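You operate a simulated robot arm through the tools that you are given. There is no shell and no other tool. Be economical: measure what you need, move in short steps, check, and stop when the job is done.

The job below is to be done with a simulated robot arm. You get a single attempt, and the scene is never put back.

Task
Clamp the yellow grip in the vice and scrub its top clean.
Fine: Use the sponge and put it back; open the vice again after scrubbing.

It is judged by the outcome, as a careful person would: the job done as asked, and still so three seconds after it is handed in. It fails if anything else is knocked over, pushed out of place, dropped, spilled or broken.

Robot
A 6-joint arm with a two-finger parallel gripper, fixed in place. Base frame: the origin is at the foot of the arm, x ahead of it, y to its left, z up; the work surface is at about z = 86. Lengths are in cm, angles in degrees, forces in N, time in s.
With the tool pointing down near the work surface it reaches from about 24 to 64 cm from the base axis. Its first joint turns from -66.0 to 66.0 degrees. Payload 2.7 kg.
The tool frame sits at the grasp point between the pads (the TCP): z along the fingers, y along the line on which they close. The tips reach 2.3 cm beyond it. Largest opening 9.4 cm; finger width 3.8, thickness 1; the body of the gripper, 5.4 by 9.6 cm, starts 3.9 cm behind the TCP.
Orientation is that of the tool frame in the base frame, as a unit quaternion [w, x, y, z]. With the fingers straight down and closing along the base's y, the tool's x points along the base's -x, its y along +y and its z along -z.

Tools
- The arm moves only by the tool send_rows. Its argument "targets" is one flat list of numbers, 7 for each row, row after row: the shift along the base's x, y, z in cm, then the turn, a rotation vector about the base's x, y, z in degrees, then the finger opening in cm, from 0 to 9.4. In form: [x, y, z, ax, ay, az, gripper, x, y, z, ax, ay, az, gripper, ...]. A call has 1 to 12 rows; each row is the pose to reach, as a shift and turn from the pose commanded when the call began. Each row takes 0.2 s and may step no farther than 5 cm and 8.6 degrees from the row before; otherwise, or with a gripper value out of range, the whole call is refused. Where a pose cannot be reached the arm comes as near as it can. A force on the tool above 40 N (or 10 N above the force at the start of the call, whichever is more), or a blocked arm, ends the call early, and 0.2 s more pass. Each finger travels about 4.5 cm/s and halts on what it meets, pressing with about 41 N; the grip force reading is that of the motor and also rises with nothing between the fingers. The clock runs only during rows and for 0.2 s after the last one: add rows that repeat a pose to give the fingers time. The reply holds the time, the measured pose of the TCP, the force on the tool along the base axes, the opening and the grip force, in the units named above and with some noise.
- Cameras (640 x 400 px; columns grow to the right, rows downward): "scene" is fixed at [5.59, -42.05, 142.13]; the picture's right is [0.89, -0.45, 0.00], its down [-0.21, -0.40, -0.89] and it looks along [0.40, 0.79, -0.45] (base axes); focal length 348 px, centre (320, 200). "wrist" rides on the gripper at [-3.9, 0, -4.4] in the tool frame; the picture's right is [0.00, -1.00, 0.00], its down [0.97, 0.00, -0.24] and it looks along [0.24, 0.00, 0.97] (tool axes); focal length 218 px, centre (320, 200).
- camera(camera): a new picture of that camera. The clock stands still meanwhile.
- locate(camera, pixels): there is no depth. For up to 12 entries [column, row, z] of the newest picture of that camera ("zoom" is the newest enlarged one), the place [x, y] in the base frame at which the ray of that pixel passes the height z, good to about 0.2 cm, but the place of the scene camera against the robot may be out by one fixed shift of up to 1.2 cm in any direction. The clock stands still meanwhile.
- enlarge(camera, box): a new picture of the part [left, top, right, bottom] of that camera's present view, enlarged. The clock stands still meanwhile.
- close_job(): hands the job in; it is judged then, once.

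Work in short steps. Measure before you move; look again where a grasp or a placing could have gone wrong, and mend it. You have 80 turns and 54 pictures in all, those below and enlarged ones among them. Open the gripper and draw the arm clear of the work before you hand the job in, unless the task says otherwise; then end with one line.

The tools are called after "Emit:" by a JSON object that holds its "name" and its "arguments". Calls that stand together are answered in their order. send_rows: Moves the arm, as the interface text tells. Its arguments: {"type":"object","properties":{"targets":{"type":"array"}},"required":["targets"]} The other tools are called the same way: camera (camera) takes a picture; locate (camera, pixels) gives the place at which the rays of pixels pass given heights; enlarge (camera, box) takes an enlarged picture of a part of a camera's view; close_job () hands the job in.

At the start:

```text
clock: 0.0
tool_pos: [34.99, 32.05, 117.96]
orientation: [0.0, 0.001, 1.0, 0.001]
ft_force: [-0.6, 0.2, 1.4]
grip_width: 9.4
grip_force: 0.1
```

scene: 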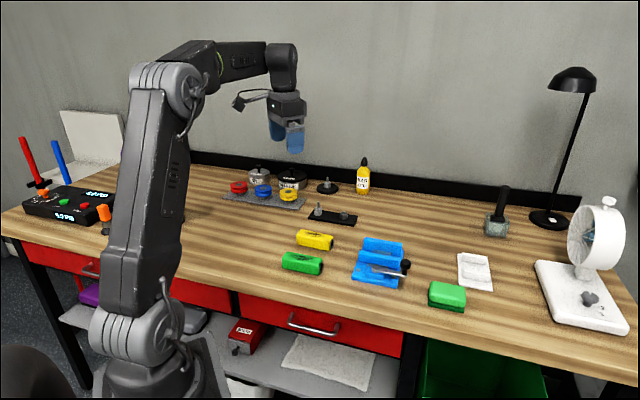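
wrist: 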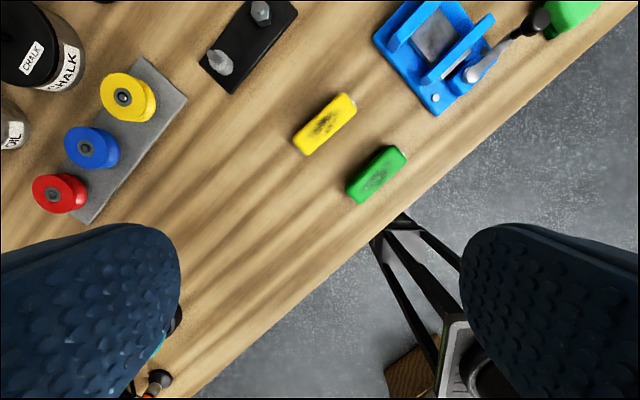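

The scene shows the yellow grip near (315,240), the blue vice near (380,265), and the green/yellow sponge near (447,297). I'll enlarge this region to see details.

Emit:
{"name": "enlarge", "arguments": {"camera": "scene", "box": [270, 210, 510, 330]}}

Emit:
{"name": "enlarge", "arguments": {"camera": "wrist", "box": [270, 0, 630, 220]}}

Emit:
{"name": "locate", "arguments": {"camera": "wrist", "pixels": [[324, 123, 88], [376, 174, 88], [438, 38, 88], [480, 75, 90], [540, 20, 90], [575, 10, 88], [297, 133, 88], [350, 110, 88]]}}

```text
2.67 times, centred on (390, 270) of scene
```

zoom: 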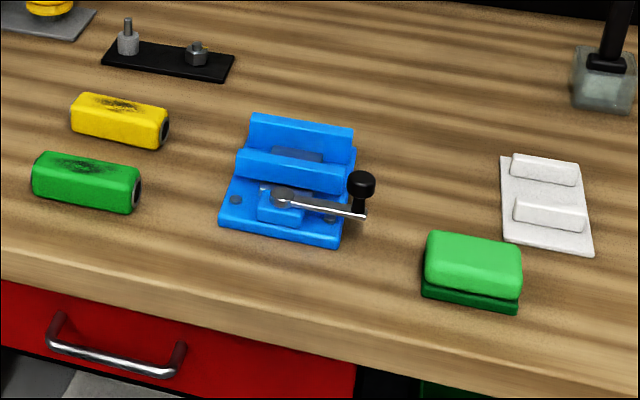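

```text
1.78 times, centred on (450, 110) of wrist
```

zoom: 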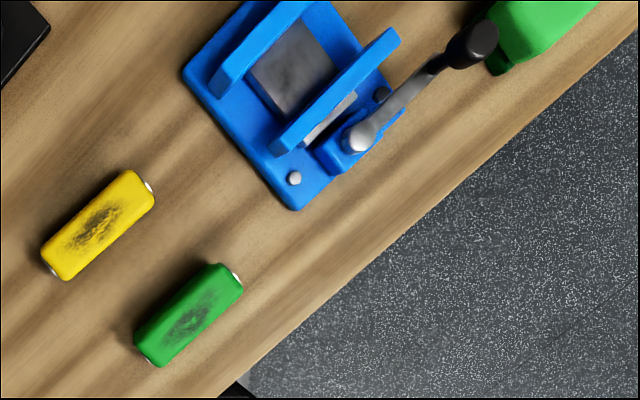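

```text
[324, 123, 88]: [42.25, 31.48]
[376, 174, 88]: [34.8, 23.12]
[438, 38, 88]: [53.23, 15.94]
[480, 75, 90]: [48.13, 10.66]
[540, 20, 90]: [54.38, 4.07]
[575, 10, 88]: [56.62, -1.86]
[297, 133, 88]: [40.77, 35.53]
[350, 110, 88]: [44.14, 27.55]
```

The vice has a lever with a black knob, its pivot near wrist (474,75). I'll move over the vice at height for a straight look down.

Emit:
{"name": "send_rows", "arguments": {"targets": [2, -4, -1, 0, 0, 0, 9.4, 4, -8, -2, 0, 0, 0, 9.4, 6, -12, -3, 0, 0, 0, 9.4, 8, -16, -4, 0, 0, 0, 9.4, 10, -19, -5, 0, 0, 0, 9.4, 10, -19, -5, 0, 0, 0, 9.4]}}

Emit:
{"name": "camera", "arguments": {"camera": "wrist"}}

```text
clock: 1.4
tool_pos: [44.73, 12.9, 112.73]
orientation: [0.0, 0.0, 1.0, 0.0]
ft_force: [-0.2, -0.3, 0.5]
grip_width: 9.42
grip_force: 0.1
```

```text
49 pictures are left
```

wrist: 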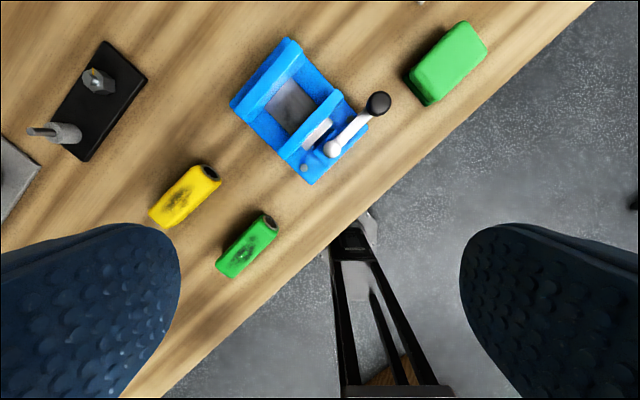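

Vice now around (300,110), lever pivot (332,148), knob (378,103). Enlarge and measure the key points.

Emit:
{"name": "enlarge", "arguments": {"camera": "wrist", "box": [140, 10, 500, 235]}}

Emit:
{"name": "locate", "arguments": {"camera": "wrist", "pixels": [[160, 217, 89], [210, 175, 89], [332, 148, 92], [378, 103, 94], [232, 103, 87], [310, 183, 87], [290, 38, 92], [448, 63, 90], [282, 155, 92], [340, 95, 92], [240, 105, 92], [410, 90, 90]]}}

```text
1.78 times, centred on (320, 122) of wrist
```

zoom: 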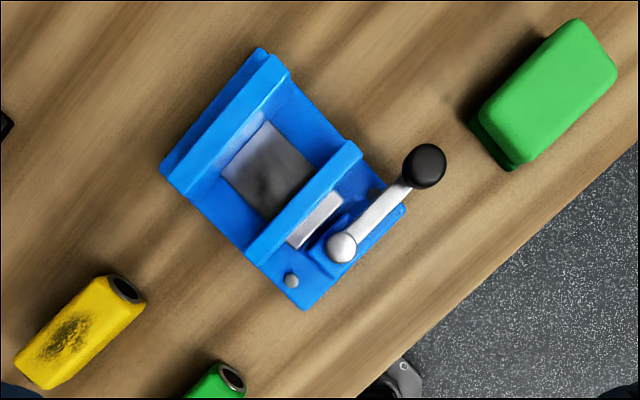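

```text
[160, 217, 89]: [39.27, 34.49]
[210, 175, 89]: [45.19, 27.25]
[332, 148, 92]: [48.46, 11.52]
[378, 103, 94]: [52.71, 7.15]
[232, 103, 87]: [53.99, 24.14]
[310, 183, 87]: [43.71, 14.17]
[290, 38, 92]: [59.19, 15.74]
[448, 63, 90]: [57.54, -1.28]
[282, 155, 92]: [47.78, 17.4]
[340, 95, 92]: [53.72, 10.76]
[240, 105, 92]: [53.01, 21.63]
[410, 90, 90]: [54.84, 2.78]
```

I'll compare with scene-camera rays to estimate heights and the fixed shift.

Emit:
{"name": "locate", "arguments": {"camera": "scene", "pixels": [[352, 293, 87], [398, 301, 87], [375, 284, 91], [375, 284, 93], [405, 277, 93], [405, 277, 96], [363, 254, 92], [363, 254, 95], [466, 309, 90], [431, 297, 90]]}}

Emit:
{"name": "locate", "arguments": {"camera": "wrist", "pixels": [[310, 183, 87], [367, 128, 87], [332, 148, 91], [332, 148, 93], [378, 103, 93], [378, 103, 96], [235, 100, 92], [235, 100, 95], [488, 52, 90], [464, 21, 90], [429, 101, 90], [408, 72, 88]]}}

Emit:
{"name": "enlarge", "arguments": {"camera": "scene", "box": [335, 225, 495, 325]}}

```text
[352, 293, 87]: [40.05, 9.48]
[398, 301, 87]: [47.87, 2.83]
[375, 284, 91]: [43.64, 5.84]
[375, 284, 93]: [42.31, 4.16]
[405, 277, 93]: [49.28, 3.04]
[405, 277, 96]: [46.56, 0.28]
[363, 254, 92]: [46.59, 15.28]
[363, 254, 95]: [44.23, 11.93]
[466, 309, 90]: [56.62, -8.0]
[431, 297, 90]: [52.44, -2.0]
```

```text
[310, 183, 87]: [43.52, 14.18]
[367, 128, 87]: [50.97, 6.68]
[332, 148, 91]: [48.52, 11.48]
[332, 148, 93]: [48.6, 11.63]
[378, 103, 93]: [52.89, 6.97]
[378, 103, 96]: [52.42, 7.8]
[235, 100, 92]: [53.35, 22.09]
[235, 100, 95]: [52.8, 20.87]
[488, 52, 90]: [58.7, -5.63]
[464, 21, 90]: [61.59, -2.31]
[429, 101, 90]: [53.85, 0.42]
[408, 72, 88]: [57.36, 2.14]
```

```text
4.00 times, centred on (415, 275) of scene
```

zoom: 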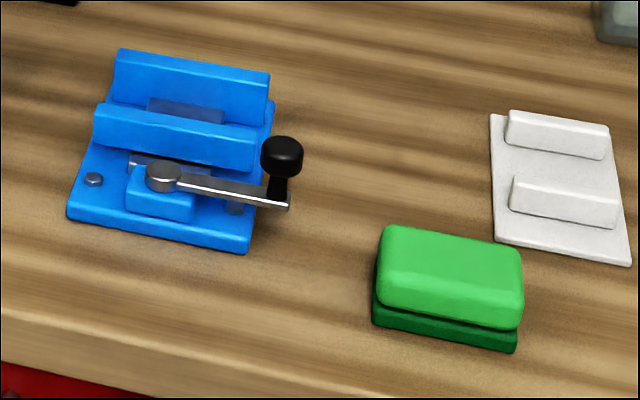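

My earlier row conversion was off (the zoom was padded). I'll redo using zoom coordinates directly.

Emit:
{"name": "locate", "arguments": {"camera": "zoom", "pixels": [[67, 213, 87], [247, 246, 87], [164, 170, 90], [164, 170, 92], [283, 150, 92], [283, 150, 95], [119, 50, 90], [119, 50, 93], [523, 320, 86], [372, 322, 86], [380, 235, 90], [519, 255, 90]]}}

```text
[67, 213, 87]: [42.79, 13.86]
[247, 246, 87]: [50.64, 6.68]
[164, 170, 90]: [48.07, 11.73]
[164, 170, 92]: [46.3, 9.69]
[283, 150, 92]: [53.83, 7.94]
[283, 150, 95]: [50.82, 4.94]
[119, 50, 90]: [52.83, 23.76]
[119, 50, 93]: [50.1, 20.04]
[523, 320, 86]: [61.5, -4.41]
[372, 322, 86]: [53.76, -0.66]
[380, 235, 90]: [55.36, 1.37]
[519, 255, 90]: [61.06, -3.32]
```

Calibrated: scene shift is about (+0.5,+0.1); pivot top z≈90, knob top ≈93, jaw tops ≈91.3. Next go above the yellow grip, yawed +39° so the fingers' closing line follows its long axis.

Emit:
{"name": "send_rows", "arguments": {"targets": [-0.4, 3, -1, 0, 0, 6.5, 9.4, -0.8, 6, -2, 0, 0, 13, 9.4, -1.2, 9, -4, 0, 0, 19.5, 9.4, -1.6, 12, -6, 0, 0, 26, 9.4, -2, 15, -8, 0, 0, 32.5, 9.4, -2.5, 18, -9.7, 0, 0, 39, 9.4, -2.5, 18, -9.7, 0, 0, 39, 9.4]}}

Emit:
{"name": "camera", "arguments": {"camera": "wrist"}}

```text
clock: 3.0
tool_pos: [42.54, 31.33, 103.17]
orientation: [0.0, -0.335, 0.942, 0.001]
ft_force: [0.0, -0.3, 0.2]
grip_width: 9.39
grip_force: 0.2
```

```text
46 pictures are left
```

wrist: 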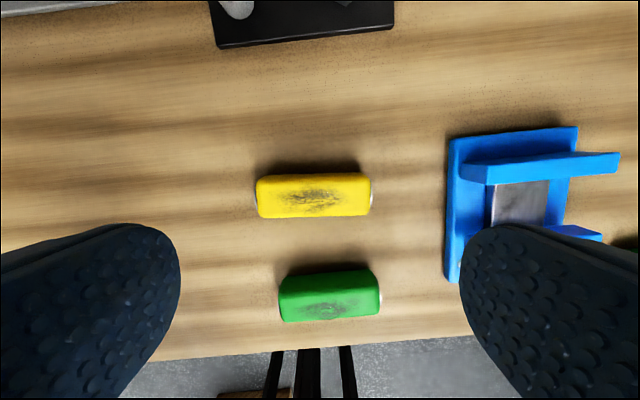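

Grip spans (254..373, 173..218) in this view. Measure its ends and edges.

Emit:
{"name": "enlarge", "arguments": {"camera": "wrist", "box": [235, 145, 395, 245]}}

```text
4.00 times, centred on (315, 195) of wrist
```

zoom: 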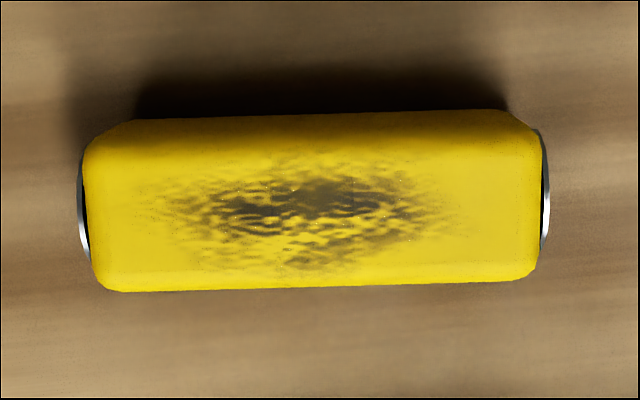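

Locating ends and sides at the likely top height.

Emit:
{"name": "locate", "arguments": {"camera": "zoom", "pixels": [[85, 210, 89], [541, 195, 89], [78, 205, 87.5], [549, 195, 87.5], [320, 150, 89], [320, 285, 89], [320, 112, 87.5], [320, 112, 89]]}}

Emit:
{"name": "enlarge", "arguments": {"camera": "scene", "box": [260, 205, 420, 305]}}

```text
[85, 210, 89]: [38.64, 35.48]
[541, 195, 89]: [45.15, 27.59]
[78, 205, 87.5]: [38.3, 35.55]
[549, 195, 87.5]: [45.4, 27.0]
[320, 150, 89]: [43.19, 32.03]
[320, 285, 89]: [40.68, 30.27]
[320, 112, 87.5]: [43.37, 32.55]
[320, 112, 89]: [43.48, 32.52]
```

```text
4.00 times, centred on (340, 255) of scene
```

zoom: 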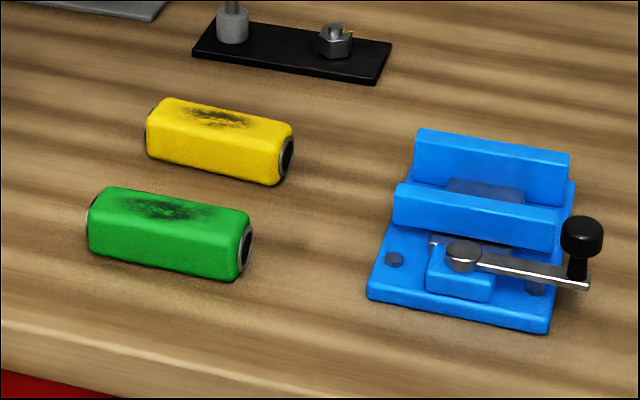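

The grip is ~11.1 cm long with end caps, ~3.3 wide, so it must be grasped across its width. Now I go over the vice (yaw to match) to measure jaw gap.

Emit:
{"name": "send_rows", "arguments": {"targets": [2, -3, 1, 0, 0, 1, 9.4, 4, -6, 2, 0, 0, 2, 9.4, 6, -9, 3, 0, 0, 3, 9.4, 8, -12, 3, 0, 0, 4, 9.4, 9, -14.5, 3, 0, 0, 5, 9.4, 9, -14.5, 3, 0, 0, 5, 9.4]}}

Emit:
{"name": "camera", "arguments": {"camera": "wrist"}}

Emit:
{"name": "enlarge", "arguments": {"camera": "wrist", "box": [200, 100, 440, 250]}}

```text
clock: 4.4
tool_pos: [51.62, 16.56, 106.28]
orientation: [0.001, -0.375, 0.927, 0.0]
ft_force: [0.2, -0.7, 0.0]
grip_width: 9.39
grip_force: 0.0
```

```text
43 pictures are left
```

wrist: 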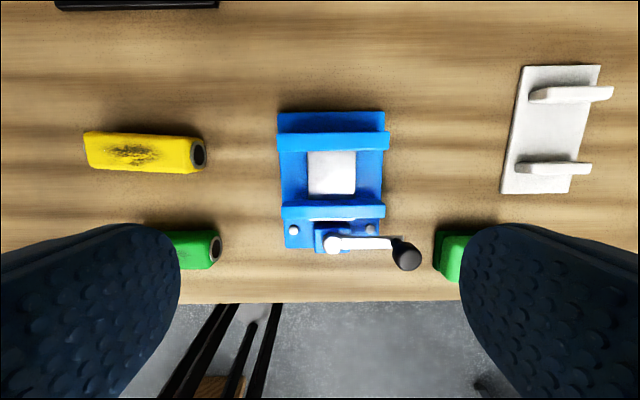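

```text
2.67 times, centred on (320, 175) of wrist
```

zoom: 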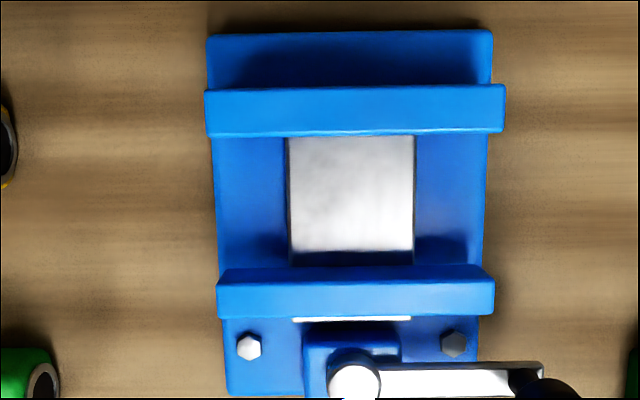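

Jaws are level in this view (vice yaw = my present yaw). Locate jaw edges at the jaw-top height 91.3 and the grey bed.

Emit:
{"name": "locate", "arguments": {"camera": "zoom", "pixels": [[350, 131, 91.3], [350, 86, 91.3], [350, 285, 91.3], [350, 313, 91.3], [350, 268, 88], [218, 290, 91.3], [494, 290, 91.3], [205, 110, 91.3], [503, 110, 91.3], [350, 137, 88], [350, 250, 88]]}}

Emit:
{"name": "enlarge", "arguments": {"camera": "wrist", "box": [270, 150, 430, 250]}}

```text
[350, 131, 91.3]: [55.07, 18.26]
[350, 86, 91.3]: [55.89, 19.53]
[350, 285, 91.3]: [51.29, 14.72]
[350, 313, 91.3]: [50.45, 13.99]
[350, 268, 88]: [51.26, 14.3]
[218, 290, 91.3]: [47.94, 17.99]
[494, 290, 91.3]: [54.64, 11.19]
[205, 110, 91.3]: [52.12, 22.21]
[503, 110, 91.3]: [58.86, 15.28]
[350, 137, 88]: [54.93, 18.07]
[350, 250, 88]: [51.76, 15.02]
```

```text
4.00 times, centred on (350, 200) of wrist
```

zoom: 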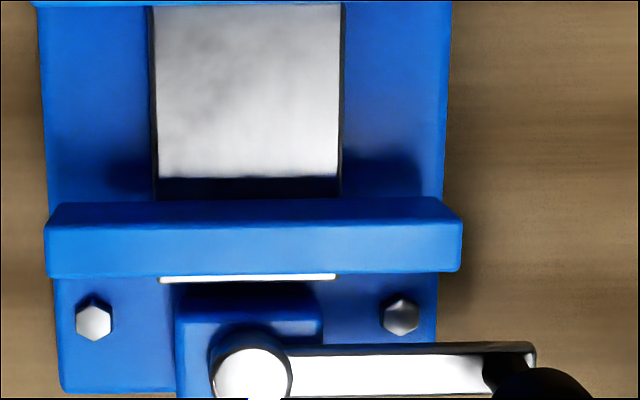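

Jaw gap ≈5.2 cm, jaws ≈9.6 long centred at about (53.2,16.5) — tight for grip + fingers, so heights matter. I move to above the grip with the fingers across its width (yaw −94.3), then remeasure the vice with the scene camera unobstructed.

Emit:
{"name": "send_rows", "arguments": {"targets": [-0.8, 1.3, 0, 0, 0, -8.5, 9.4, -1.6, 2.6, 0, 0, 0, -17, 9.4, -2.4, 3.9, 0, 0, 0, -25.5, 9.4, -3.2, 5.2, 0, 0, 0, -34, 9.4, -4.2, 6.6, 0, 0, 0, -42.5, 9.4, -5.2, 8.2, 0, 0, 0, -51, 9.4, -6.2, 9.7, 0, 0, 0, -59.5, 9.4, -7.2, 11.2, -1, 0, 0, -68, 9.4, -8.2, 12.7, -2, 0, 0, -76.5, 9.4, -9, 14, -3, 0, 0, -85, 9.4, -9.54, 14.85, -4, 0, 0, -93.5, 9.4, -9.54, 14.85, -4, 0, 0, -94.3, 9.4]}}

Emit:
{"name": "enlarge", "arguments": {"camera": "scene", "box": [340, 230, 420, 295]}}

Emit:
{"name": "camera", "arguments": {"camera": "wrist"}}

```text
clock: 7.0
tool_pos: [42.06, 31.52, 102.39]
orientation: [0.0, 0.426, 0.905, 0.0]
ft_force: [0.4, 0.3, 0.5]
grip_width: 9.4
grip_force: 0.0
```

```text
6.15 times, centred on (380, 262) of scene
```

zoom: 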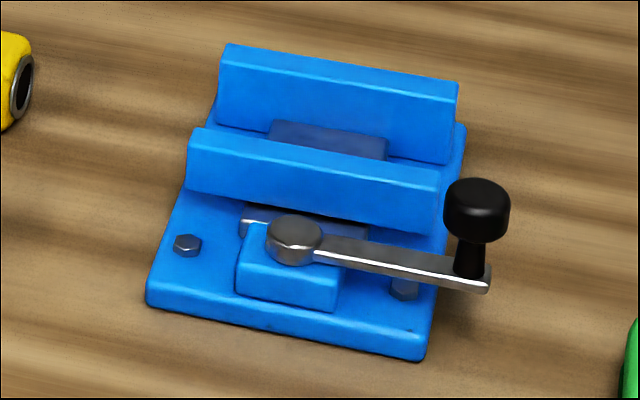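

```text
39 pictures are left
```

wrist: 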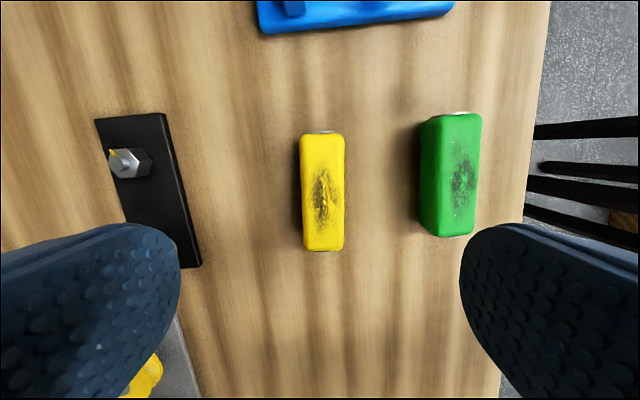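

The bed is a raised block ~0.8 above the base, so the grip should stick up ~1 cm over the jaws when seated; fingers will hold only its upper part. The grip is well centred and aligned (col ~322). I touch its top with closed fingertips to get its exact height.

Emit:
{"name": "send_rows", "arguments": {"targets": [0, 0, -3, 0, 0, 0, 5, 0, 0, -6, 0, 0, 0, 2, 0, 0, -8, 0, 0, 0, 0, 0, 0, -9, 0, 0, 0, 0, 0, 0, -9.4, 0, 0, 0, 0, 0, 0, -9.7, 0, 0, 0, 0, 0, 0, -10, 0, 0, 0, 0, 0, 0, -10.3, 0, 0, 0, 0, 0, 0, -10.6, 0, 0, 0, 0, 0, 0, -10.9, 0, 0, 0, 0, 0, 0, -11.2, 0, 0, 0, 0, 0, 0, -11.5, 0, 0, 0, 0]}}

```text
clock: 9.2
tool_pos: [42.07, 31.53, 91.9]
orientation: [0.001, 0.424, 0.905, 0.003]
ft_force: [-4.9, -3.3, 9.3]
grip_width: 0.0
grip_force: 40.6
stopped in row 11: the force on the tool passed its limit (the readings are from after the stop); the commanded pose is now the measured one
```

Contact at TCP 91.9, so the grip top is z≈89.6 (height ≈3.6). Lift, open to 6, then descend to TCP 90.9 (1 cm overlap) and close.

Emit:
{"name": "send_rows", "arguments": {"targets": [0, 0, 1.5, 0, 0, 0, 0, 0, 0, 3, 0, 0, 0, 2, 0, 0, 3, 0, 0, 0, 6, 0, 0, 3, 0, 0, 0, 6, 0, 0, 3, 0, 0, 0, 6, 0, 0, 3, 0, 0, 0, 6, 0, 0, 1, 0, 0, 0, 6, 0, 0, 0, 0, 0, 0, 6, 0, 0, -1, 0, 0, 0, 6, 0, 0, -1, 0, 0, 0, 6]}}

Emit:
{"name": "camera", "arguments": {"camera": "wrist"}}

Emit:
{"name": "enlarge", "arguments": {"camera": "scene", "box": [260, 190, 420, 290]}}

```text
clock: 11.4
tool_pos: [42.0, 31.42, 90.79]
orientation: [0.0, 0.425, 0.905, 0.003]
ft_force: [-0.3, -0.2, -0.9]
grip_width: 5.98
grip_force: 0.1
```

```text
38 pictures are left
```

wrist: 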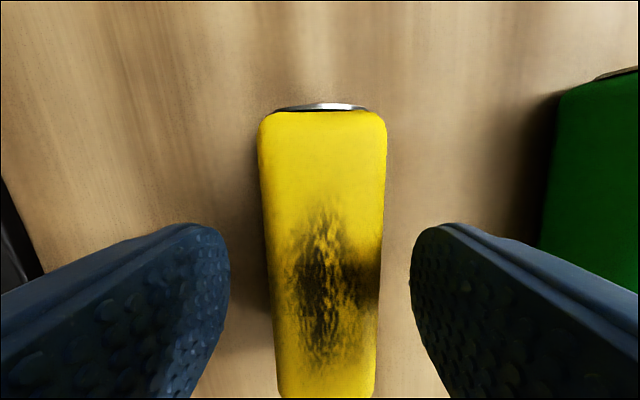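

```text
4.00 times, centred on (340, 240) of scene
```

zoom: 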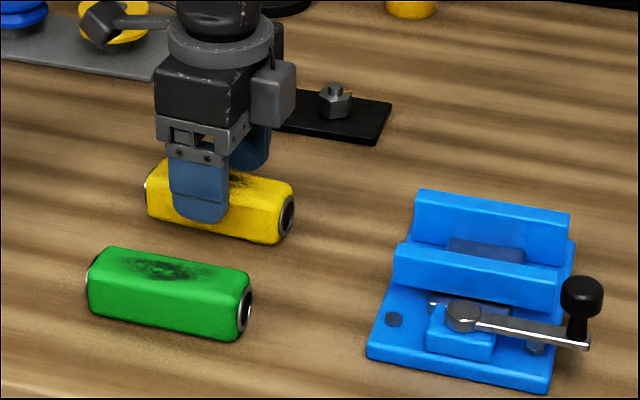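

The finger pads straddle the grip's middle (my row computation puts its centre within ~0.2 cm). Close and lift a little.

Emit:
{"name": "send_rows", "arguments": {"targets": [0, 0, 0, 0, 0, 0, 4, 0, 0, 0, 0, 0, 0, 2.5, 0, 0, 0, 0, 0, 0, 2.5, 0, 0, 0, 0, 0, 0, 2.5, 0, 0, 1, 0, 0, 0, 2.5, 0, 0, 3, 0, 0, 0, 2.5, 0, 0, 6, 0, 0, 0, 2.5, 0, 0, 6, 0, 0, 0, 2.5]}}

Emit:
{"name": "camera", "arguments": {"camera": "wrist"}}

Emit:
{"name": "enlarge", "arguments": {"camera": "scene", "box": [260, 180, 420, 280]}}

```text
clock: 13.2
tool_pos: [42.17, 31.42, 96.69]
orientation: [0.001, 0.425, 0.905, 0.001]
ft_force: [0.2, 0.9, -1.5]
grip_width: 3.49
grip_force: 41.3
```

```text
36 pictures are left
```

wrist: 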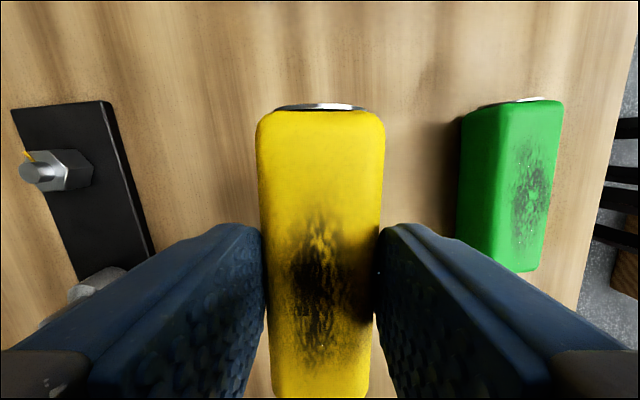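

```text
4.00 times, centred on (340, 230) of scene
```

zoom: 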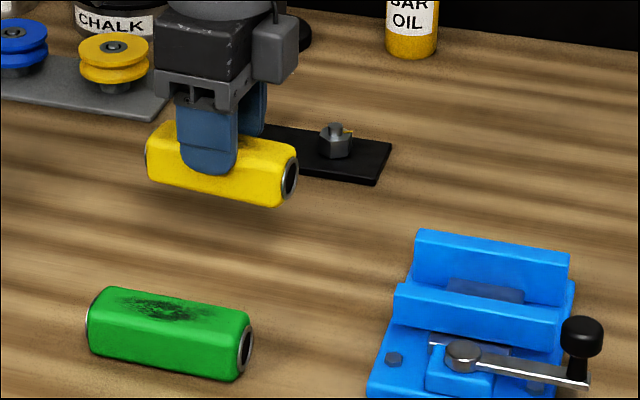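

Grip held at 3.49 cm. Raise 4, carry over the vice gap centre (53.07,16.6) and turn +4.4° to match the jaws.

Emit:
{"name": "send_rows", "arguments": {"targets": [0, 0, 4, 0, 0, 0, 2.5, 2.1, -2.9, 4, 0, 0, 1, 2.5, 4.3, -5.9, 4, 0, 0, 2, 2.5, 6.5, -8.9, 4, 0, 0, 3, 2.5, 8.7, -11.9, 4, 0, 0, 4, 2.5, 10.9, -14.8, 4, 0, 0, 4.4, 2.5, 10.9, -14.8, 4, 0, 0, 4.4, 2.5, 10.9, -14.8, 4, 0, 0, 4.4, 2.5]}}

Emit:
{"name": "camera", "arguments": {"camera": "wrist"}}

Emit:
{"name": "enlarge", "arguments": {"camera": "scene", "box": [300, 190, 460, 290]}}

```text
clock: 15.1
tool_pos: [52.92, 16.56, 100.98]
orientation: [0.002, 0.389, 0.921, 0.002]
ft_force: [-0.6, 0.3, -0.6]
grip_width: 3.53
grip_force: 41.4
```

```text
34 pictures are left
```

wrist: 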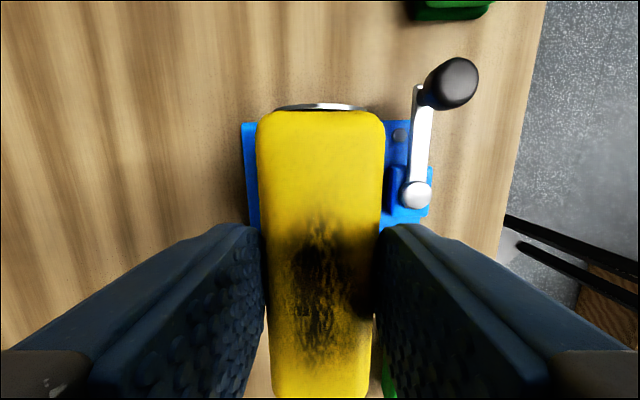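

```text
4.00 times, centred on (380, 240) of scene
```

zoom: 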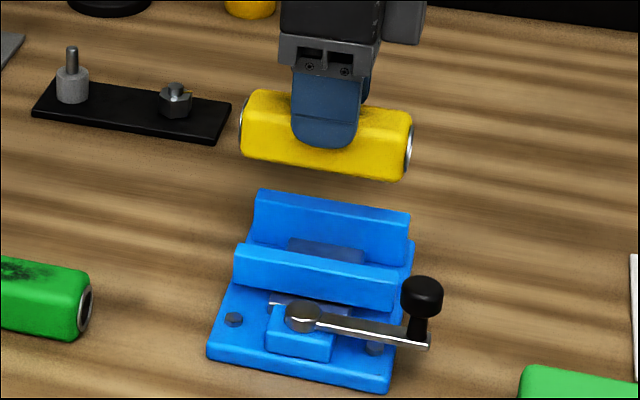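

Alignment looks right (vice left/right of the grip, knob clear). Lower in fine steps until contact, expected near TCP 93.2.

Emit:
{"name": "send_rows", "arguments": {"targets": [0.1, 0.1, -2, 0, 0, 0, 2.5, 0.1, 0.1, -4, 0, 0, 0, 2.5, 0.1, 0.1, -5.5, 0, 0, 0, 2.5, 0.1, 0.1, -6, 0, 0, 0, 2.5, 0.1, 0.1, -6.3, 0, 0, 0, 2.5, 0.1, 0.1, -6.6, 0, 0, 0, 2.5, 0.1, 0.1, -6.9, 0, 0, 0, 2.5, 0.1, 0.1, -7.2, 0, 0, 0, 2.5, 0.1, 0.1, -7.5, 0, 0, 0, 2.5, 0.1, 0.1, -7.7, 0, 0, 0, 2.5, 0.1, 0.1, -7.9, 0, 0, 0, 2.5, 0.1, 0.1, -8.1, 0, 0, 0, 2.5]}}

Emit:
{"name": "enlarge", "arguments": {"camera": "scene", "box": [320, 215, 440, 290]}}

```text
clock: 17.6
tool_pos: [53.1, 16.8, 93.13]
orientation: [0.001, 0.389, 0.921, 0.003]
ft_force: [-15.3, -4.3, 31.8]
grip_width: 3.5
grip_force: 40.9
```

```text
5.33 times, centred on (380, 252) of scene
```

zoom: 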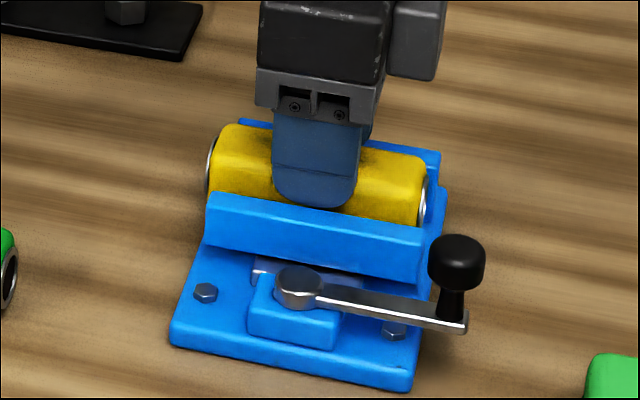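

Contact at TCP 93.13 as predicted for seating on the bed; the scene shows the grip between the jaws. Ease up slightly, open to 4.5, and lift.

Emit:
{"name": "send_rows", "arguments": {"targets": [0, 0, 0.15, 0, 0, 0, 2.5, 0, 0, 0.15, 0, 0, 0, 4, 0, 0, 0.15, 0, 0, 0, 4.5, 0, 0, 1.5, 0, 0, 0, 4.5, 0, 0, 4, 0, 0, 0, 4.5, 0, 0, 8, 0, 0, 0, 6, 0, 0, 10, 0, 0, 0, 6, 0, 0, 10, 0, 0, 0, 6]}}

Emit:
{"name": "camera", "arguments": {"camera": "wrist"}}

Emit:
{"name": "enlarge", "arguments": {"camera": "scene", "box": [320, 215, 440, 290]}}

```text
clock: 19.4
tool_pos: [52.97, 16.82, 102.78]
orientation: [0.0, 0.39, 0.921, 0.001]
ft_force: [0.3, -0.7, 0.4]
grip_width: 5.98
grip_force: 0.1
```

```text
31 pictures are left
```

wrist: 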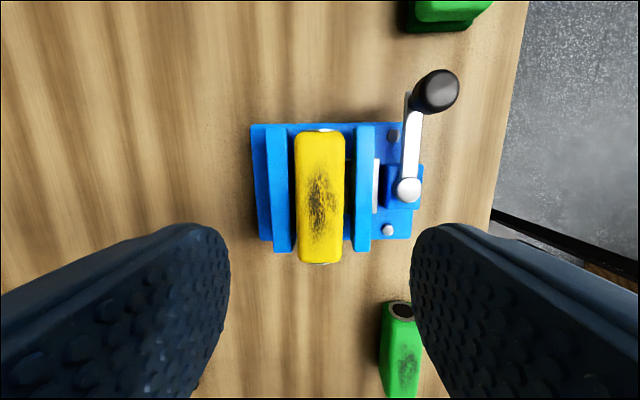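

```text
5.33 times, centred on (380, 252) of scene
```

zoom: 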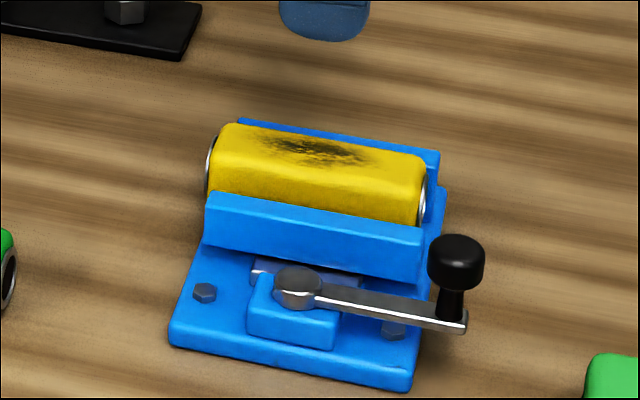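

Grip sits in the vice, upright. Now the lever: measure the knob (437,90) and pivot (408,190), and the knob height from the scene.

Emit:
{"name": "enlarge", "arguments": {"camera": "wrist", "box": [360, 50, 520, 220]}}

Emit:
{"name": "locate", "arguments": {"camera": "wrist", "pixels": [[437, 90, 93], [437, 90, 91.5], [408, 190, 90], [418, 100, 93], [457, 82, 93], [520, 20, 86], [490, 215, 86]]}}

Emit:
{"name": "locate", "arguments": {"camera": "scene", "pixels": [[405.4, 260.5, 93], [405.4, 260.5, 92.5], [405.4, 266, 91], [407, 276, 89]]}}

```text
2.35 times, centred on (440, 135) of wrist
```

zoom: 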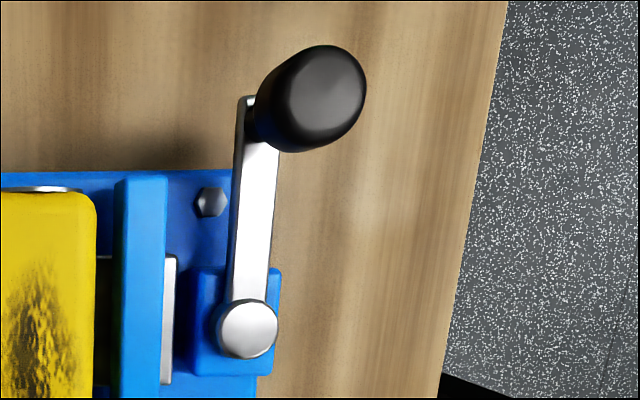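

```text
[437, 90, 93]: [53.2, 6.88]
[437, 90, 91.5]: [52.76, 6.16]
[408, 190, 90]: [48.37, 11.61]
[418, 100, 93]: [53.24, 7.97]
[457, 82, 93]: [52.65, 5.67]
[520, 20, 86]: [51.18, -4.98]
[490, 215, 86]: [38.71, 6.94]
```

```text
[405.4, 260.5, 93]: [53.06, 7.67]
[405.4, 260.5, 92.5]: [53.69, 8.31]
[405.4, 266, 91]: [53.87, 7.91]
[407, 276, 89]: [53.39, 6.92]
```

Knob top centre ≈ (53.1,7.0), z≈93.5; lever ≈6.6 long with its top ~89.7. Turn the gripper +90° so the fingers close along the lever direction and hover over the knob.

Emit:
{"name": "send_rows", "arguments": {"targets": [0, -0.8, 0, 0, 0, 8.3, 6, 0, -1.7, 0, 0, 0, 16.6, 6, 0, -2.6, 0, 0, 0, 24.9, 6, 0, -3.5, 0, 0, 0, 33.2, 6, 0, -4.4, 0, 0, 0, 41.5, 6, 0, -5.3, 0, 0, 0, 49.8, 6, 0, -6.2, 0, 0, 0, 58.1, 6, 0, -7.1, 0, 0, 0, 66.4, 6, 0, -8, 0, 0, 0, 74.7, 6, 0, -8.9, -1, 0, 0, 83, 6, 0.1, -9.8, -3, 0, 0, 90, 6, 0.1, -9.8, -3, 0, 0, 90, 6]}}

Emit:
{"name": "camera", "arguments": {"camera": "wrist"}}

```text
clock: 22.1
tool_pos: [53.14, 6.79, 99.58]
orientation: [-0.001, -0.376, 0.926, 0.003]
ft_force: [0.4, 0.0, -0.1]
grip_width: 6.03
grip_force: 0.1
```

```text
28 pictures are left
```

wrist: 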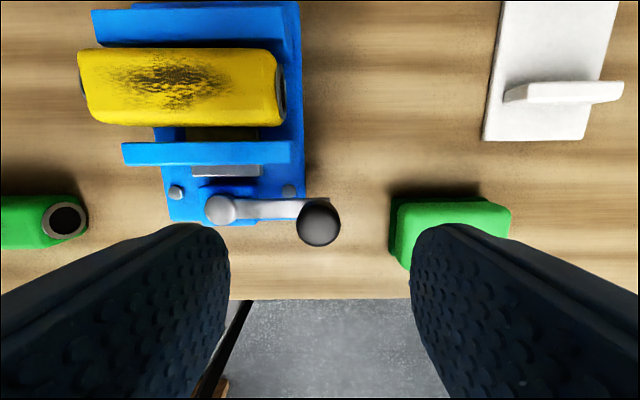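

Knob is centred under the grasp point (319,223). Narrow to 4.4, descend to TCP 93.4, close on the knob.

Emit:
{"name": "send_rows", "arguments": {"targets": [0, 0, -1, 0, 0, 0, 4.4, 0, 0.1, -3, 0, 0, 0, 4.4, 0, 0.1, -5, 0, 0, 0, 4.4, 0, 0.1, -6.2, 0, 0, 0, 4.4, 0, 0.1, -6.2, 0, 0, 0, 3, 0, 0.1, -6.2, 0, 0, 0, 1.5, 0, 0.1, -6.2, 0, 0, 0, 1.5, 0, 0.1, -6.2, 0, 0, 0, 1.5]}}

Emit:
{"name": "camera", "arguments": {"camera": "wrist"}}

Emit:
{"name": "enlarge", "arguments": {"camera": "scene", "box": [330, 215, 470, 305]}}

```text
clock: 23.9
tool_pos: [52.98, 7.03, 93.28]
orientation: [-0.001, -0.375, 0.927, 0.002]
ft_force: [-2.1, 1.9, -0.9]
grip_width: 2.33
grip_force: 44.8
```

```text
27 pictures are left
```

wrist: 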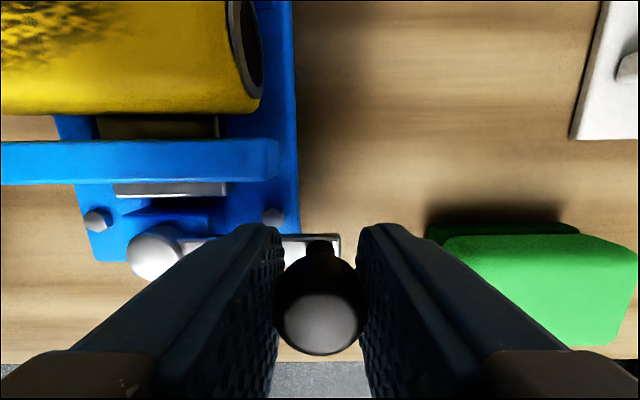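

```text
4.44 times, centred on (400, 260) of scene
```

zoom: 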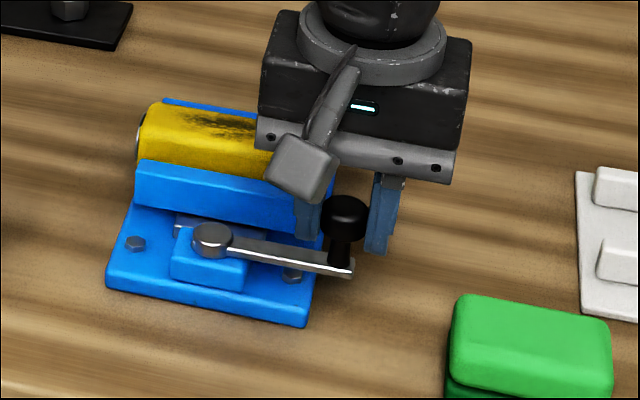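

Knob gripped (2.33). The jaw blocks the inward side, so swing the lever clockwise (outward) about the pivot (48.45,11.5): try the first 20°, watching force.

Emit:
{"name": "send_rows", "arguments": {"targets": [-0.41, -0.38, 0, 0, 0, -5, 1.5, -0.85, -0.72, 0, 0, 0, -10, 1.5, -1.32, -1.03, 0, 0, 0, -15, 1.5, -1.82, -1.29, 0, 0, 0, -20, 1.5, -1.82, -1.29, 0, 0, 0, -20, 1.5]}}

Emit:
{"name": "camera", "arguments": {"camera": "wrist"}}

```text
clock: 25.1
tool_pos: [51.32, 5.64, 93.38]
orientation: [-0.004, -0.208, 0.978, 0.002]
ft_force: [3.0, -5.1, -28.3]
grip_width: 2.28
grip_force: 45.9
```

```text
25 pictures are left
```

wrist: 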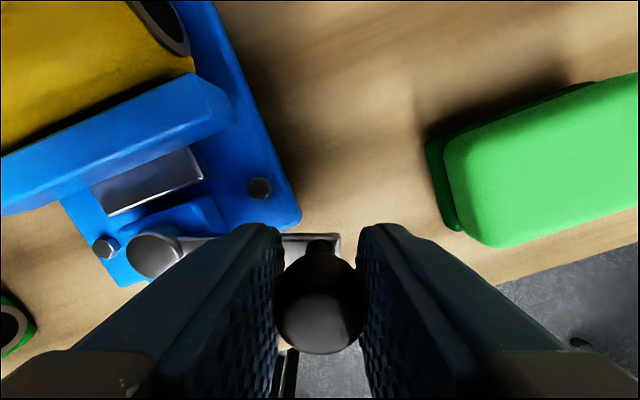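

The lever follows and the jaw is moving toward the grip (more rail showing behind it). Downward force −28 suggests a slight upward pull, so lower 0.15 and continue 30° more.

Emit:
{"name": "send_rows", "arguments": {"targets": [0, 0, -0.15, 0, 0, 0, 1.5, -0.51, -0.22, -0.15, 0, 0, -5, 1.5, -1.05, -0.39, -0.15, 0, 0, -10, 1.5, -1.59, -0.51, -0.15, 0, 0, -15, 1.5, -2.14, -0.59, -0.15, 0, 0, -20, 1.5, -2.7, -0.61, -0.15, 0, 0, -25, 1.5, -3.26, -0.59, -0.15, 0, 0, -30, 1.5, -3.26, -0.59, -0.15, 0, 0, -30, 1.5]}}

Emit:
{"name": "camera", "arguments": {"camera": "wrist"}}

```text
clock: 26.9
tool_pos: [48.03, 4.83, 93.3]
orientation: [-0.001, 0.054, 0.999, 0.001]
ft_force: [-5.1, -32.1, -11.5]
grip_width: 2.34
grip_force: 45.4
```

```text
24 pictures are left
```

wrist: 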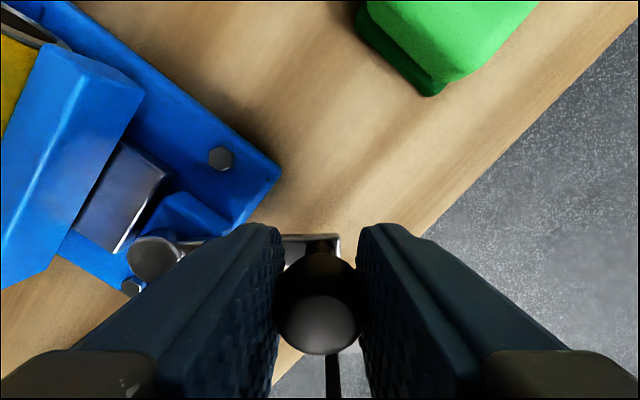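

Force −32 N in y means I'm squeezing the radius inward; check pivot position anew.

Emit:
{"name": "locate", "arguments": {"camera": "wrist", "pixels": [[152, 258, 90], [152, 258, 89.5], [221, 158, 87.8], [132, 287, 87.8]]}}

Emit:
{"name": "enlarge", "arguments": {"camera": "scene", "box": [320, 215, 460, 305]}}

```text
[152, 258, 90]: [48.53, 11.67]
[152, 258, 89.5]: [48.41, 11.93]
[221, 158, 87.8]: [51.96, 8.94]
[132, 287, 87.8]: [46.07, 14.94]
```

```text
4.44 times, centred on (390, 260) of scene
```

zoom: 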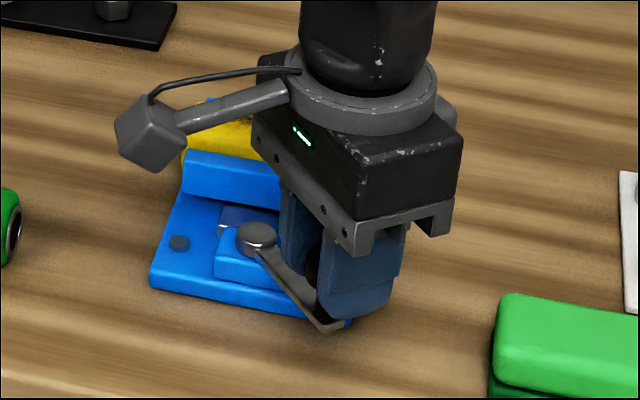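

Pivot ≈ (48.5,11.6), so the true radius is ~6.8. Ease outward and continue 25°.

Emit:
{"name": "send_rows", "arguments": {"targets": [0, -0.2, -0.05, 0, 0, 0, 1.5, -0.6, -0.2, -0.05, 0, 0, -5, 1.5, -1.19, -0.08, -0.05, 0, 0, -10, 1.5, -1.76, 0.09, -0.05, 0, 0, -15, 1.5, -2.32, 0.31, -0.05, 0, 0, -20, 1.5, -2.85, 0.58, -0.05, 0, 0, -25, 1.5, -2.85, 0.58, -0.05, 0, 0, -25, 1.5]}}

Emit:
{"name": "camera", "arguments": {"camera": "wrist"}}

```text
clock: 28.4
tool_pos: [45.43, 5.46, 93.47]
orientation: [0.003, 0.267, 0.964, 0.002]
ft_force: [25.6, -28.2, -17.3]
grip_width: 2.29
grip_force: 44.8
```

```text
22 pictures are left
```

wrist: 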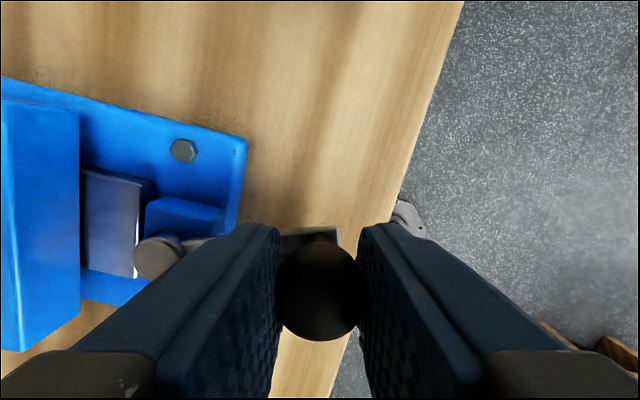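

Tangential resistance is now ~35 N: either the jaw has met the grip or it's the stop. Release the knob, lift, and look.

Emit:
{"name": "send_rows", "arguments": {"targets": [0, 0, 0, 0, 0, 0, 3, 0, 0, 0, 0, 0, 0, 4.6, 0, 0, 0, 0, 0, 0, 4.6, 0, 0, 3, 0, 0, 0, 4.6, 0, 0, 6, 0, 0, 0, 4.6, 2, 2, 10, 0, 0, 0, 4.6, 4, 5, 13, 0, 0, 0, 4.6, 4, 5, 13, 0, 0, 0, 4.6]}}

Emit:
{"name": "camera", "arguments": {"camera": "wrist"}}

Emit:
{"name": "enlarge", "arguments": {"camera": "scene", "box": [320, 215, 440, 290]}}

```text
clock: 30.2
tool_pos: [49.45, 10.71, 106.31]
orientation: [0.001, 0.267, 0.964, 0.003]
ft_force: [0.3, -0.1, -0.6]
grip_width: 4.62
grip_force: 0.1
```

```text
21 pictures are left
```

wrist: 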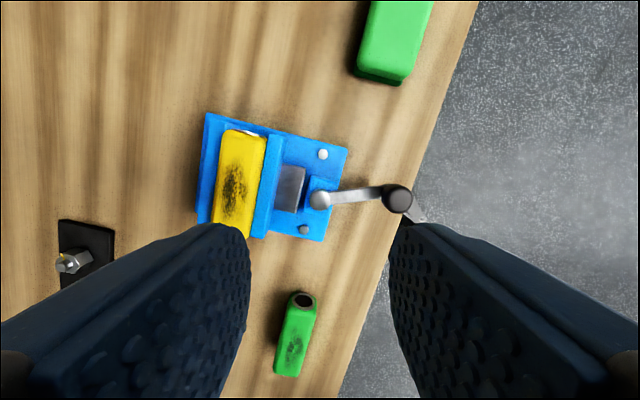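

```text
5.33 times, centred on (380, 252) of scene
```

zoom: 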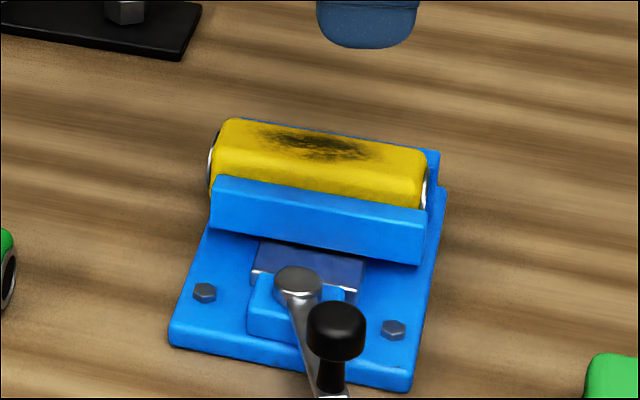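

The grip is clamped firmly between both jaws, and the lever stays put. Next go above the sponge (~(57.6,−1.8)) with yaw −46.

Emit:
{"name": "send_rows", "arguments": {"targets": [2, -3, 0, 0, 0, -4, 5.5, 4, -6, 0, 0, 0, -8, 7, 6, -9, -1, 0, 0, -12, 8, 8.1, -12.5, -3, 0, 0, -15, 8, 8.1, -12.5, -4, 0, 0, -15, 8, 8.1, -12.5, -4, 0, 0, -15, 8]}}

Emit:
{"name": "camera", "arguments": {"camera": "wrist"}}

```text
clock: 31.6
tool_pos: [57.18, -1.61, 102.49]
orientation: [0.001, 0.389, 0.921, 0.003]
ft_force: [-0.5, -0.3, 0.6]
grip_width: 8.02
grip_force: 0.1
```

```text
19 pictures are left
```

wrist: 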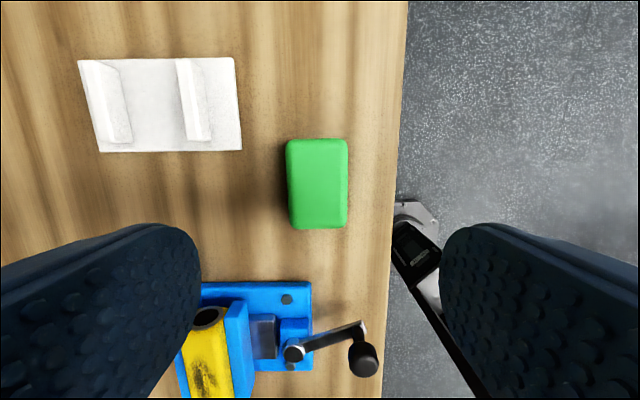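

Measure sponge outline (287–348, 139–229).

Emit:
{"name": "locate", "arguments": {"camera": "wrist", "pixels": [[287, 145, 89.5], [347, 142, 89.5], [348, 225, 89.5], [292, 226, 89.5], [318, 184, 89.5]]}}

Emit:
{"name": "enlarge", "arguments": {"camera": "scene", "box": [400, 260, 500, 320]}}

```text
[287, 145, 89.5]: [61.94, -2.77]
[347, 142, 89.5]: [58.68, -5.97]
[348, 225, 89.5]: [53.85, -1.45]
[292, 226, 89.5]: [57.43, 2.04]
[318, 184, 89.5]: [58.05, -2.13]
```

```text
6.40 times, centred on (450, 290) of scene
```

zoom: 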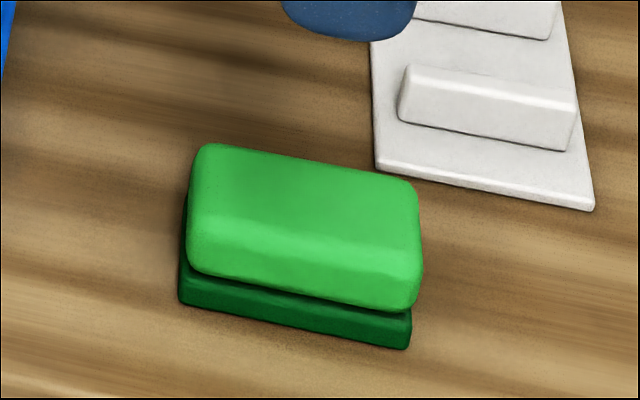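

Sponge ≈6.7×4.7, centre (58.0,−2.05), ~3.3 high with dark scrub pad below. Descend with opening 7 to TCP 89.7 and grip the light part.

Emit:
{"name": "send_rows", "arguments": {"targets": [0.8, -0.4, -4, 0, 0, 0, 7, 0.8, -0.4, -8, 0, 0, 0, 7, 0.8, -0.4, -11, 0, 0, 0, 7, 0.8, -0.4, -12.8, 0, 0, 0, 7, 0.8, -0.4, -12.8, 0, 0, 0, 7]}}

Emit:
{"name": "camera", "arguments": {"camera": "wrist"}}

```text
clock: 32.9
tool_pos: [57.86, -1.8, 89.14]
orientation: [0.001, 0.39, 0.921, 0.003]
ft_force: [0.3, 0.0, -0.3]
grip_width: 6.97
grip_force: 0.0
```

```text
17 pictures are left
```

wrist: 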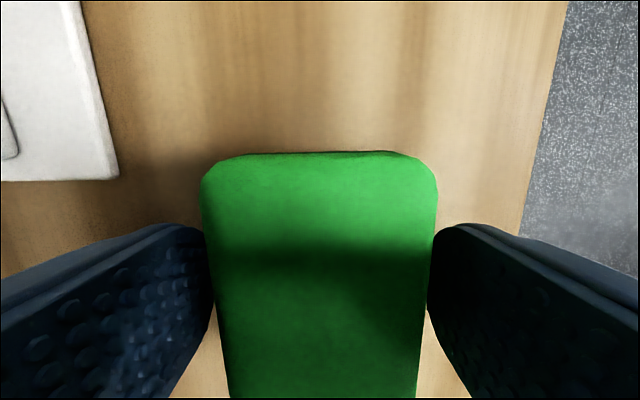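

Tips are at ~86.8; raise 0.5 so only the light part is gripped, close, and lift.

Emit:
{"name": "send_rows", "arguments": {"targets": [0, 0, 0.5, 0, 0, 0, 7, 0, 0, 0.5, 0, 0, 0, 5, 0, 0, 0.5, 0, 0, 0, 4.2, 0, 0, 0.5, 0, 0, 0, 4.2, 0, 0, 0.5, 0, 0, 0, 4.2]}}

```text
clock: 34.0
tool_pos: [58.09, -1.98, 89.71]
orientation: [0.001, 0.39, 0.921, 0.003]
ft_force: [0.2, -1.5, 0.5]
grip_width: 4.88
grip_force: 40.9
```

Sponge held (4.88). Lift 10 and carry to above the grip centre (53.8,17.1).

Emit:
{"name": "send_rows", "arguments": {"targets": [0, 0, 4, 0, 0, 0, 4.2, 0, 0, 8, 0, 0, 0, 4.2, -0.7, 3, 11, 0, 0, 0, 4.2, -1.6, 7, 11, 0, 0, 0, 4.2, -2.5, 11, 11, 0, 0, 0, 4.2, -3.4, 15, 11, 0, 0, 0, 4.2, -4.3, 19.05, 11, 0, 0, 0, 4.2, -4.3, 19.05, 9, 0, 0, 0, 4.2, -4.3, 19.05, 9, 0, 0, 0, 4.2]}}

Emit:
{"name": "enlarge", "arguments": {"camera": "scene", "box": [300, 190, 460, 290]}}

```text
clock: 36.0
tool_pos: [53.83, 17.12, 98.94]
orientation: [0.001, 0.39, 0.921, 0.002]
ft_force: [0.3, 0.3, -0.3]
grip_width: 4.86
grip_force: 40.8
```

```text
4.00 times, centred on (380, 240) of scene
```

zoom: 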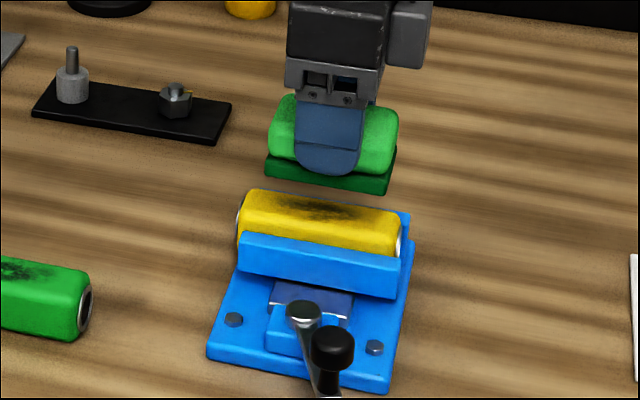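

Sponge hangs pad-down over the grip. Lower slowly until light contact near TCP 95.7.

Emit:
{"name": "send_rows", "arguments": {"targets": [0, 0, -1.5, 0, 0, 0, 4.2, 0, 0, -2.4, 0, 0, 0, 4.2, 0, 0, -2.7, 0, 0, 0, 4.2, 0, 0, -2.9, 0, 0, 0, 4.2, 0, 0, -3.1, 0, 0, 0, 4.2, 0, 0, -3.2, 0, 0, 0, 4.2, 0, 0, -3.2, 0, 0, 0, 4.2]}}

```text
clock: 37.6
tool_pos: [53.96, 17.06, 95.84]
orientation: [0.001, 0.39, 0.921, 0.003]
ft_force: [-1.2, -0.4, 3.8]
grip_width: 4.87
grip_force: 40.7
```

Contact at 3.8 N. Press a little more (0.15) and stroke along the grip's length.

Emit:
{"name": "send_rows", "arguments": {"targets": [0, 0, -0.15, 0, 0, 0, 4.2, 0.7, -0.72, -0.15, 0, 0, 0, 4.2, 1.4, -1.44, -0.15, 0, 0, 0, 4.2, 0.7, -0.72, -0.15, 0, 0, 0, 4.2, 0, 0, -0.15, 0, 0, 0, 4.2, -0.7, 0.72, -0.15, 0, 0, 0, 4.2, -1.4, 1.44, -0.15, 0, 0, 0, 4.2, -0.7, 0.72, -0.15, 0, 0, 0, 4.2, 0, 0, -0.15, 0, 0, 0, 4.2, 0.7, -0.72, -0.15, 0, 0, 0, 4.2, 1.4, -1.44, -0.15, 0, 0, 0, 4.2, 0, 0, -0.15, 0, 0, 0, 4.2]}}

```text
clock: 40.2
tool_pos: [53.8, 16.65, 95.74]
orientation: [0.003, 0.391, 0.921, 0.002]
ft_force: [7.3, -8.0, 13.5]
grip_width: 4.87
grip_force: 41.3
```

Firm scrubbing at 13 N with good friction. More strokes, with small sideways offsets.

Emit:
{"name": "send_rows", "arguments": {"targets": [-1.05, 1.1, 0, 0, 0, 0, 4.2, -2, 2.07, 0, 0, 0, 0, 4.2, -0.7, 1.4, 0, 0, 0, 0, 4.2, 0.7, 0, 0, 0, 0, 0, 4.2, 2.1, -1.45, 0, 0, 0, 0, 4.2, 0.7, 0, 0, 0, 0, 0, 4.2, -1.7, 2.4, 0, 0, 0, 0, 4.2, -2.4, 1.7, 0, 0, 0, 0, 4.2, -1, 0.3, 0, 0, 0, 0, 4.2, 0.7, -1.4, 0, 0, 0, 0, 4.2, 1.4, -2, 0, 0, 0, 0, 4.2, 0, 0, 0, 0, 0, 0, 4.2]}}

Emit:
{"name": "send_rows", "arguments": {"targets": [0, 0, 2, 0, 0, 0, 4.2, 0, 0, 6, 0, 0, 0, 4.2, 1.5, -4, 7, 0, 0, 0, 4.2, 2, -8, 7, 0, 0, 0, 4.2, 2, -8, 7, 0, 0, 0, 4.2]}}

Emit:
{"name": "enlarge", "arguments": {"camera": "scene", "box": [320, 215, 440, 290]}}

```text
clock: 42.9
tool_pos: [53.86, 16.77, 95.78]
orientation: [0.002, 0.391, 0.921, 0.001]
ft_force: [2.1, -3.4, 3.8]
grip_width: 4.89
grip_force: 40.9
```

```text
clock: 44.0
tool_pos: [56.2, 8.8, 102.66]
orientation: [0.001, 0.39, 0.921, 0.003]
ft_force: [-0.4, -1.3, -0.3]
grip_width: 4.86
grip_force: 41.0
```

```text
5.33 times, centred on (380, 252) of scene
```

zoom: 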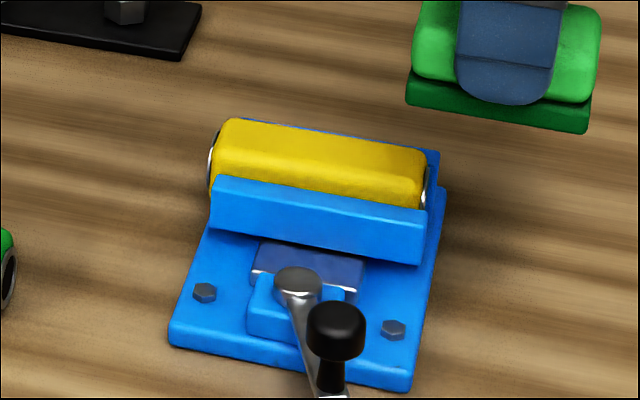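

The top is clean. Return the sponge to its original spot (58.05,−1.95), lowering to just above the table.

Emit:
{"name": "send_rows", "arguments": {"targets": [0.7, -4, 0, 0, 0, 0, 4.2, 1.3, -8, 0, 0, 0, 0, 4.2, 1.85, -10.75, -1, 0, 0, 0, 4.2, 1.85, -10.75, -5, 0, 0, 0, 4.2, 1.85, -10.75, -9, 0, 0, 0, 4.2, 1.85, -10.75, -11.5, 0, 0, 0, 4.2, 1.85, -10.75, -12.3, 0, 0, 0, 4.2, 1.85, -10.75, -12.6, 0, 0, 0, 4.2, 1.85, -10.75, -12.6, 0, 0, 0, 4.2]}}

```text
clock: 46.0
tool_pos: [57.85, -1.73, 90.03]
orientation: [0.001, 0.39, 0.921, 0.002]
ft_force: [-0.4, 0.9, -1.2]
grip_width: 4.86
grip_force: 41.0
```

At TCP 90.03, ~0.3 above the table. Correct x/y by (0.2,−0.2), lower to contact in small steps.

Emit:
{"name": "send_rows", "arguments": {"targets": [0.2, -0.2, 0, 0, 0, 0, 4.2, 0.2, -0.2, -0.15, 0, 0, 0, 4.2, 0.2, -0.2, -0.25, 0, 0, 0, 4.2, 0.2, -0.2, -0.33, 0, 0, 0, 4.2, 0.2, -0.2, -0.33, 0, 0, 0, 4.2]}}

```text
clock: 47.2
tool_pos: [57.94, -1.97, 89.74]
orientation: [0.001, 0.39, 0.921, 0.003]
ft_force: [-0.6, -0.7, 3.8]
grip_width: 4.83
grip_force: 41.2
```

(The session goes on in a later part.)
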